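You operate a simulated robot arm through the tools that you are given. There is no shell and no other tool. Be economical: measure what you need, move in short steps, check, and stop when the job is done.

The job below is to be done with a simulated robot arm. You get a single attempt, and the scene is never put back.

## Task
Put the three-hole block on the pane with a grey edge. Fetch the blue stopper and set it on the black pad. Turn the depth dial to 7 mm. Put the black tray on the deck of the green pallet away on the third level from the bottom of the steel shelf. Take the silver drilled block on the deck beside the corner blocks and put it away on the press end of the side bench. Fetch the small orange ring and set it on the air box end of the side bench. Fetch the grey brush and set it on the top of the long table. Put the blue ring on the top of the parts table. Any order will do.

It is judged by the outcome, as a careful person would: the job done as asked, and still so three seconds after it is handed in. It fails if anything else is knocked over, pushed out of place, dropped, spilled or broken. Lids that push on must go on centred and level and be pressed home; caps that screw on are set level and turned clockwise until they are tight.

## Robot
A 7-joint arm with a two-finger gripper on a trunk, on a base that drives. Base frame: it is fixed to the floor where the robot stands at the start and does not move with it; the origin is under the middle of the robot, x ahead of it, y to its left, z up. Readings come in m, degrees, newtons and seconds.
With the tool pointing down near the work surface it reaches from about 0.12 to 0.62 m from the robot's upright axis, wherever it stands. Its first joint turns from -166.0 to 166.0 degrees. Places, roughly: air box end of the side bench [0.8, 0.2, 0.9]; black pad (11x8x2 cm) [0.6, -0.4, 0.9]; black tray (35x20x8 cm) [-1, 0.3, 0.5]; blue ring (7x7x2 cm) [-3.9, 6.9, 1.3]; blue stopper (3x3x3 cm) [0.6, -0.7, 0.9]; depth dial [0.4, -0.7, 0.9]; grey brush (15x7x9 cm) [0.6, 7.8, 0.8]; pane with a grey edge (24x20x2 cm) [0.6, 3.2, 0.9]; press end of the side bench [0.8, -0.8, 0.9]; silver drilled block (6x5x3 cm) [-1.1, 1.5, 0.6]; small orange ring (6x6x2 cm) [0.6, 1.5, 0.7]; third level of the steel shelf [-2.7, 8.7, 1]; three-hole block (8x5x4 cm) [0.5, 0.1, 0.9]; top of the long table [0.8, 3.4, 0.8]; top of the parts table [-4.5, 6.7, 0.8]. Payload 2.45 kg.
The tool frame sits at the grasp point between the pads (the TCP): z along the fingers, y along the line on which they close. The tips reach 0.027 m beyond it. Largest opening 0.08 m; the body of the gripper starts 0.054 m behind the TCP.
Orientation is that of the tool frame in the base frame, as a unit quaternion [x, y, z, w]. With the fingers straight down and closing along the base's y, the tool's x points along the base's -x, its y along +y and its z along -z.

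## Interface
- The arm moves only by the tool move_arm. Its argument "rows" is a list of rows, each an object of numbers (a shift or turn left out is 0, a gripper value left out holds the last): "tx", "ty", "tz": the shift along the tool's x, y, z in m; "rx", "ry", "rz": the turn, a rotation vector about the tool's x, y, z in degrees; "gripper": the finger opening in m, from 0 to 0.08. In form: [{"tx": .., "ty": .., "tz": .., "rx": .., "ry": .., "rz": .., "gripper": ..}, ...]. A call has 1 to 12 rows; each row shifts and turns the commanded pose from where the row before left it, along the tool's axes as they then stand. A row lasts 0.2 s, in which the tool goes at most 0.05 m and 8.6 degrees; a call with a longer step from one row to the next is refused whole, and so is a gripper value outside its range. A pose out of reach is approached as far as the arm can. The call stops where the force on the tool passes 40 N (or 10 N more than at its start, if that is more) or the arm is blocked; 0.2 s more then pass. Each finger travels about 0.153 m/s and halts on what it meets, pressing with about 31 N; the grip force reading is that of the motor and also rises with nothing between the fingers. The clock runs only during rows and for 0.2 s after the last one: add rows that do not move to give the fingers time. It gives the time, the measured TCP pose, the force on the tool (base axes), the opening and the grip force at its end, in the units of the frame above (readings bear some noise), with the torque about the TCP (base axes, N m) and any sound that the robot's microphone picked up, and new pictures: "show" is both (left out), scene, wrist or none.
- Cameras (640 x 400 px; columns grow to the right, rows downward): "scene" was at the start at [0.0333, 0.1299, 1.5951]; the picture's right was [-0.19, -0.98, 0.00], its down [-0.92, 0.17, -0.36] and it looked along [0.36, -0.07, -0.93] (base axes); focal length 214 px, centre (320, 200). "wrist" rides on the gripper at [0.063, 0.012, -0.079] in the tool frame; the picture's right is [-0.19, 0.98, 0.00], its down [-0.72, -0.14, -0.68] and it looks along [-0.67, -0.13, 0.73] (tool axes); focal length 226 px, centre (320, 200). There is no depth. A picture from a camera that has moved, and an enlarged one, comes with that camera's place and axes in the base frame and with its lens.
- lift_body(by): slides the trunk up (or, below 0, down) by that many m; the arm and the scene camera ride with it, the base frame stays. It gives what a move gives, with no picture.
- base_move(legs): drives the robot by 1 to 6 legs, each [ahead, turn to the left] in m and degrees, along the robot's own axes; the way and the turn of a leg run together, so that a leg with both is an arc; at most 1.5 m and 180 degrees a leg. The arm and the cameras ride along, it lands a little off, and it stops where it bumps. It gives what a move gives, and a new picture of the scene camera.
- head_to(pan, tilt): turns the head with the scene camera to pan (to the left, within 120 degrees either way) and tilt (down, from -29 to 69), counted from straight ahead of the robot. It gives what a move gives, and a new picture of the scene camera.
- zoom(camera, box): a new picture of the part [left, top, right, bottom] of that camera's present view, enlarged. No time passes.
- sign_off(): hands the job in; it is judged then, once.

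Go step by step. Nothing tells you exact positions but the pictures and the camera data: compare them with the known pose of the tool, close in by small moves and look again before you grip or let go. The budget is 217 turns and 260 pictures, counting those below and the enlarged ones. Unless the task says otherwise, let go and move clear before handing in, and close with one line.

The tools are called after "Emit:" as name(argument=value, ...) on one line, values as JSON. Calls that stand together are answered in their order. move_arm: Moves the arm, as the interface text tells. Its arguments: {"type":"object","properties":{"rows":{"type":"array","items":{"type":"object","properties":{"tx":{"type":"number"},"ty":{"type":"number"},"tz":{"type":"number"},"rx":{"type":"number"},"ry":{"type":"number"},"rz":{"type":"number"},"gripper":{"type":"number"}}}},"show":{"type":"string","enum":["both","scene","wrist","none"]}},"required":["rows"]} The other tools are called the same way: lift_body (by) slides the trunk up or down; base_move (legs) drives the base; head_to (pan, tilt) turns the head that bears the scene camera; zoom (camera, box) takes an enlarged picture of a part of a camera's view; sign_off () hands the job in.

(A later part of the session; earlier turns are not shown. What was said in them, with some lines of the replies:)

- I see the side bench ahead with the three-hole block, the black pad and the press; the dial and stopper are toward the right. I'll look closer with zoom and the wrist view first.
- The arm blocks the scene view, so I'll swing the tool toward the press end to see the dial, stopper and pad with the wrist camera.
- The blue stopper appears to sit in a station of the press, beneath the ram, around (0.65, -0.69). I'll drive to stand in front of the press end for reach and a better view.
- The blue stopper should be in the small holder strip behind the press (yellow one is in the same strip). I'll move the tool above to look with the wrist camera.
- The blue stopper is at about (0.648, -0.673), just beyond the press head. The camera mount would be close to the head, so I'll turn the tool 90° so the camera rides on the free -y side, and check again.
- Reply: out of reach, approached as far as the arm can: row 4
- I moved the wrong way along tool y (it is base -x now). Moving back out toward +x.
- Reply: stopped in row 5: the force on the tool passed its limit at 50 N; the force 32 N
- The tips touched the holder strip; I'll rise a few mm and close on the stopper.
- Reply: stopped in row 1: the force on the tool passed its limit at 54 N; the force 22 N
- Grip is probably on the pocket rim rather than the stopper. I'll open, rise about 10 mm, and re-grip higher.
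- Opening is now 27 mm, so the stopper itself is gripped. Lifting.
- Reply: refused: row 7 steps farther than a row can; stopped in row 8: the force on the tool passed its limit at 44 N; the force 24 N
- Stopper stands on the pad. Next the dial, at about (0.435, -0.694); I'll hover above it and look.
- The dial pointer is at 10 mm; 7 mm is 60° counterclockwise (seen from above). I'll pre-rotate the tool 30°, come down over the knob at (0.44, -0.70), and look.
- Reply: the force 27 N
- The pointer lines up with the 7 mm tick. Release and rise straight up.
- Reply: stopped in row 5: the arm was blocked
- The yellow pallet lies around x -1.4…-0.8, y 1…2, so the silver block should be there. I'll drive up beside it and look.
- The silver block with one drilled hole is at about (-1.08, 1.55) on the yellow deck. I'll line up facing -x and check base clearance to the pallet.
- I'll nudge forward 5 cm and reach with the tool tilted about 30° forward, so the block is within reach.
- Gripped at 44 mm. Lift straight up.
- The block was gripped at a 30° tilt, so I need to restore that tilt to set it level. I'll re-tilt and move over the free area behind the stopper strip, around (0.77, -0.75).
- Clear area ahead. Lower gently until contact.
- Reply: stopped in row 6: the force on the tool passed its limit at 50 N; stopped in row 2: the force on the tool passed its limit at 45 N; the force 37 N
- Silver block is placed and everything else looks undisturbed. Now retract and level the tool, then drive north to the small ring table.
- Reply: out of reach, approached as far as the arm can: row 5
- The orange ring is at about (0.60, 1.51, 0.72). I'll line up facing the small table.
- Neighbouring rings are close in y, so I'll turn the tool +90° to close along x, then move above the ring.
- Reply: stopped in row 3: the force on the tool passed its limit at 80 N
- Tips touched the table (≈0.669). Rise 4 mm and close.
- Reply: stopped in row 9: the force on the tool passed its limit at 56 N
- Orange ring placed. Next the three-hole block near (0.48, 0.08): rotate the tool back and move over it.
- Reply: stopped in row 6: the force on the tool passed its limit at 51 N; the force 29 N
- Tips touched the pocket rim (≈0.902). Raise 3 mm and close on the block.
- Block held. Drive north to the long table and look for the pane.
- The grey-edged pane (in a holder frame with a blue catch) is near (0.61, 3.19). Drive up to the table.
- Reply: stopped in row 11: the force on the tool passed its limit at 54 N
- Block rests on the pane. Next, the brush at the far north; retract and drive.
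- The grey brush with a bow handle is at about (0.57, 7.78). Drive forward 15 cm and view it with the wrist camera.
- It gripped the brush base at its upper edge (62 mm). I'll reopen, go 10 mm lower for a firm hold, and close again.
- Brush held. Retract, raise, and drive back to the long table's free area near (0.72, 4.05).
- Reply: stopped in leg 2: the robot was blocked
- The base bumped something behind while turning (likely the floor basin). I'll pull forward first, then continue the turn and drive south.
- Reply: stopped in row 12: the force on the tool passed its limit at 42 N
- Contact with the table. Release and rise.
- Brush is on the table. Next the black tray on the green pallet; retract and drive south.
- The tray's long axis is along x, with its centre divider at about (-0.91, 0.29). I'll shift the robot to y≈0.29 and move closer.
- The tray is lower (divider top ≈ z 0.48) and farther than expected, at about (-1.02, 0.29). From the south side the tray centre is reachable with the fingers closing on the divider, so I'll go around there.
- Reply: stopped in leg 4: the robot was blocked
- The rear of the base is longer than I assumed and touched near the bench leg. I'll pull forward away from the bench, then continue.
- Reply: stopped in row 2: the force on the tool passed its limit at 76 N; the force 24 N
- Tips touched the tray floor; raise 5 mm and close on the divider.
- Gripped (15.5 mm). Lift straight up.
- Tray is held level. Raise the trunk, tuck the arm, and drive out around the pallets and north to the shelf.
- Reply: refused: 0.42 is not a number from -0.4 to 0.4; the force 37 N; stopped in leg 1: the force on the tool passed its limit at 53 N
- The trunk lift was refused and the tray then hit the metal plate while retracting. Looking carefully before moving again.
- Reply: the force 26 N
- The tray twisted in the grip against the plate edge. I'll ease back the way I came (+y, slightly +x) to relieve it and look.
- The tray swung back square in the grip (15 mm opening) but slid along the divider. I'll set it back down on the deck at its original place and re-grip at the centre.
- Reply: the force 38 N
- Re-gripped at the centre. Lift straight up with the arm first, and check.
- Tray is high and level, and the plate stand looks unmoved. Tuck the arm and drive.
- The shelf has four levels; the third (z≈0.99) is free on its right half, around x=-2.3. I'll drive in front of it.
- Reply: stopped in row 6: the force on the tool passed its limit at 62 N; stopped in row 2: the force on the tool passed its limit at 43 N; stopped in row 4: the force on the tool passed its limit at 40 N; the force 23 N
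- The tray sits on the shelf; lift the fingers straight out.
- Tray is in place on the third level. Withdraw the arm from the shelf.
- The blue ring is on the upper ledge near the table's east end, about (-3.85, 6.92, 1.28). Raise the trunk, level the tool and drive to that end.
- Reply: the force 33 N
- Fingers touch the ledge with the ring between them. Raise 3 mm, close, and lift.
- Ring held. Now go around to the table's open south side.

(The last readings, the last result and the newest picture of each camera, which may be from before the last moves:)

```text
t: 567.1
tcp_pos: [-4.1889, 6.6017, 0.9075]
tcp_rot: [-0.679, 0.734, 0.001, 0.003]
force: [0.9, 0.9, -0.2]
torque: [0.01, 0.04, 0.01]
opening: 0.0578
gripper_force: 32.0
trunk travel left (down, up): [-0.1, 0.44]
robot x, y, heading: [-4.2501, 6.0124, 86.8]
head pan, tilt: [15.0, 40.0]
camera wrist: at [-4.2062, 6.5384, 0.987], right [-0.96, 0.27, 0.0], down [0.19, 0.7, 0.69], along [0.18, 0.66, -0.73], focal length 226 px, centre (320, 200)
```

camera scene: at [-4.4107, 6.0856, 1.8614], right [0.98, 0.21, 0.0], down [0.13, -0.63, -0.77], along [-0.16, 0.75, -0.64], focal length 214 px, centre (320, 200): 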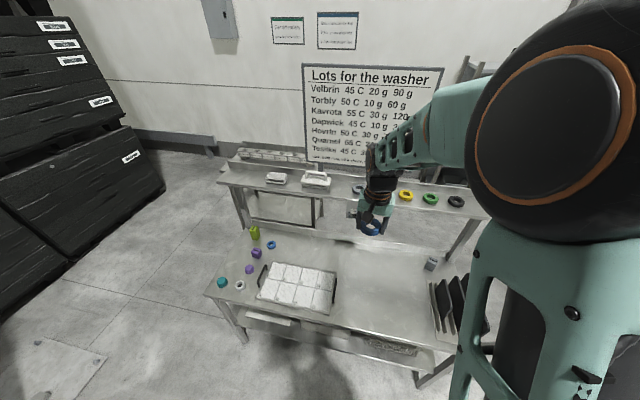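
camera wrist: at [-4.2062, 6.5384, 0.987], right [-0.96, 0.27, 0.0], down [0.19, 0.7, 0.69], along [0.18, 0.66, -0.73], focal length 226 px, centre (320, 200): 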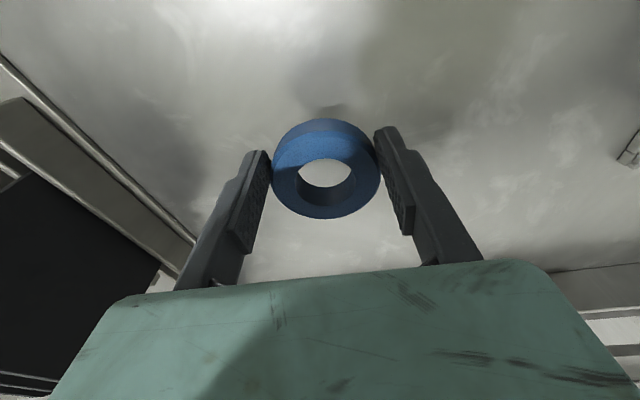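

Emit:
move_arm(rows=[{"tz": 0.04}, {"tz": 0.02}, {"tz": 0.005}, {"tz": 0.004}, {"tz": 0.004}, {"tz": 0.004}, {"tz": 0.004}, {"tz": 0.004}, {"tz": 0.004}, {"tz": 0.004}, {"tz": 0.004}, {"tz": 0.004}], show="wrist")

```text
t: 568.6
tcp_pos: [-4.1894, 6.6016, 0.8328]
tcp_rot: [-0.68, 0.733, 0.004, 0.004]
force: [-0.4, -2.1, 17.7]
torque: [-0.2, 0.3, 0.12]
opening: 0.0573
gripper_force: 30.6
trunk travel left (down, up): [-0.1, 0.44]
robot x, y, heading: [-4.2465, 6.0127, 86.7]
head pan, tilt: [15.0, 40.0]
stopped in row 7: the force on the tool passed its limit at 52 N (the readings are from after the stop); the commanded pose is now the measured one
camera wrist: at [-4.2056, 6.5388, 0.9112], right [-0.96, 0.27, 0.0], down [0.19, 0.7, 0.69], along [0.18, 0.67, -0.72], focal length 226 px, centre (320, 200)
```

wrist: 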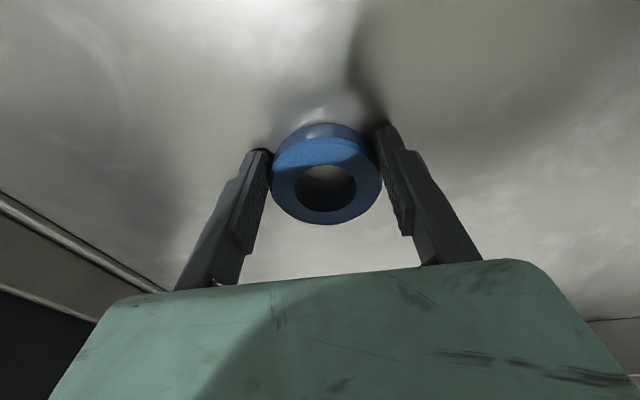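

Contact with the table top. Release and rise.

Emit:
move_arm(rows=[{"tz": -0.002}, {"gripper": 0.07}, {"gripper": 0.08}, {"tz": -0.015}, {"tz": -0.04}, {"tz": -0.045}, {"tz": -0.045}, {"tz": -0.045}], show="both")

```text
t: 570.4
tcp_pos: [-4.1866, 6.5999, 1.0213]
tcp_rot: [-0.68, 0.733, 0.002, 0.003]
force: [0.5, 0.4, -0.5]
torque: [0.01, 0.02, -0.01]
opening: 0.0801
gripper_force: 0.0
trunk travel left (down, up): [-0.1, 0.44]
robot x, y, heading: [-4.2485, 6.0134, 86.6]
head pan, tilt: [15.0, 40.0]
camera scene: at [-4.4106, 6.0873, 1.4812], right [0.98, 0.21, 0.0], down [0.13, -0.63, -0.77], along [-0.16, 0.75, -0.64], focal length 214 px, centre (320, 200)
camera wrist: at [-4.2035, 6.5373, 1.1006], right [-0.96, 0.27, 0.0], down [0.19, 0.7, 0.69], along [0.18, 0.66, -0.73], focal length 226 px, centre (320, 200)
```

scene: 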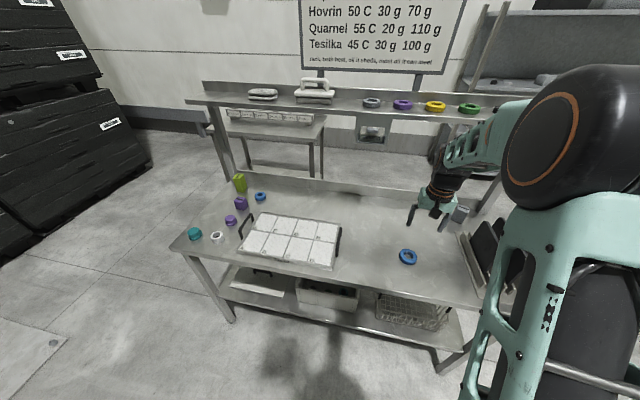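
wrist: 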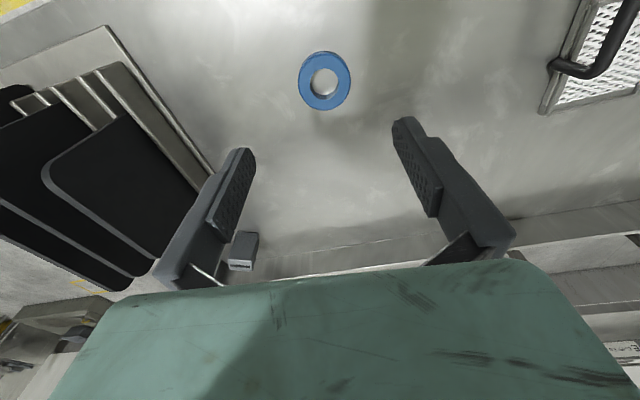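

All eight items are in place and the gripper is clear, so I'm handing in.

Emit:
sign_off()

```text
The job is handed in.
```

All eight jobs are done and handed in. Along the way, the base stopped against something twice while turning (by the sink and near the side bench), and the black tray briefly caught the metal plate on the green pallet. Nothing looked moved in the pictures afterwards, though I made no separate check.
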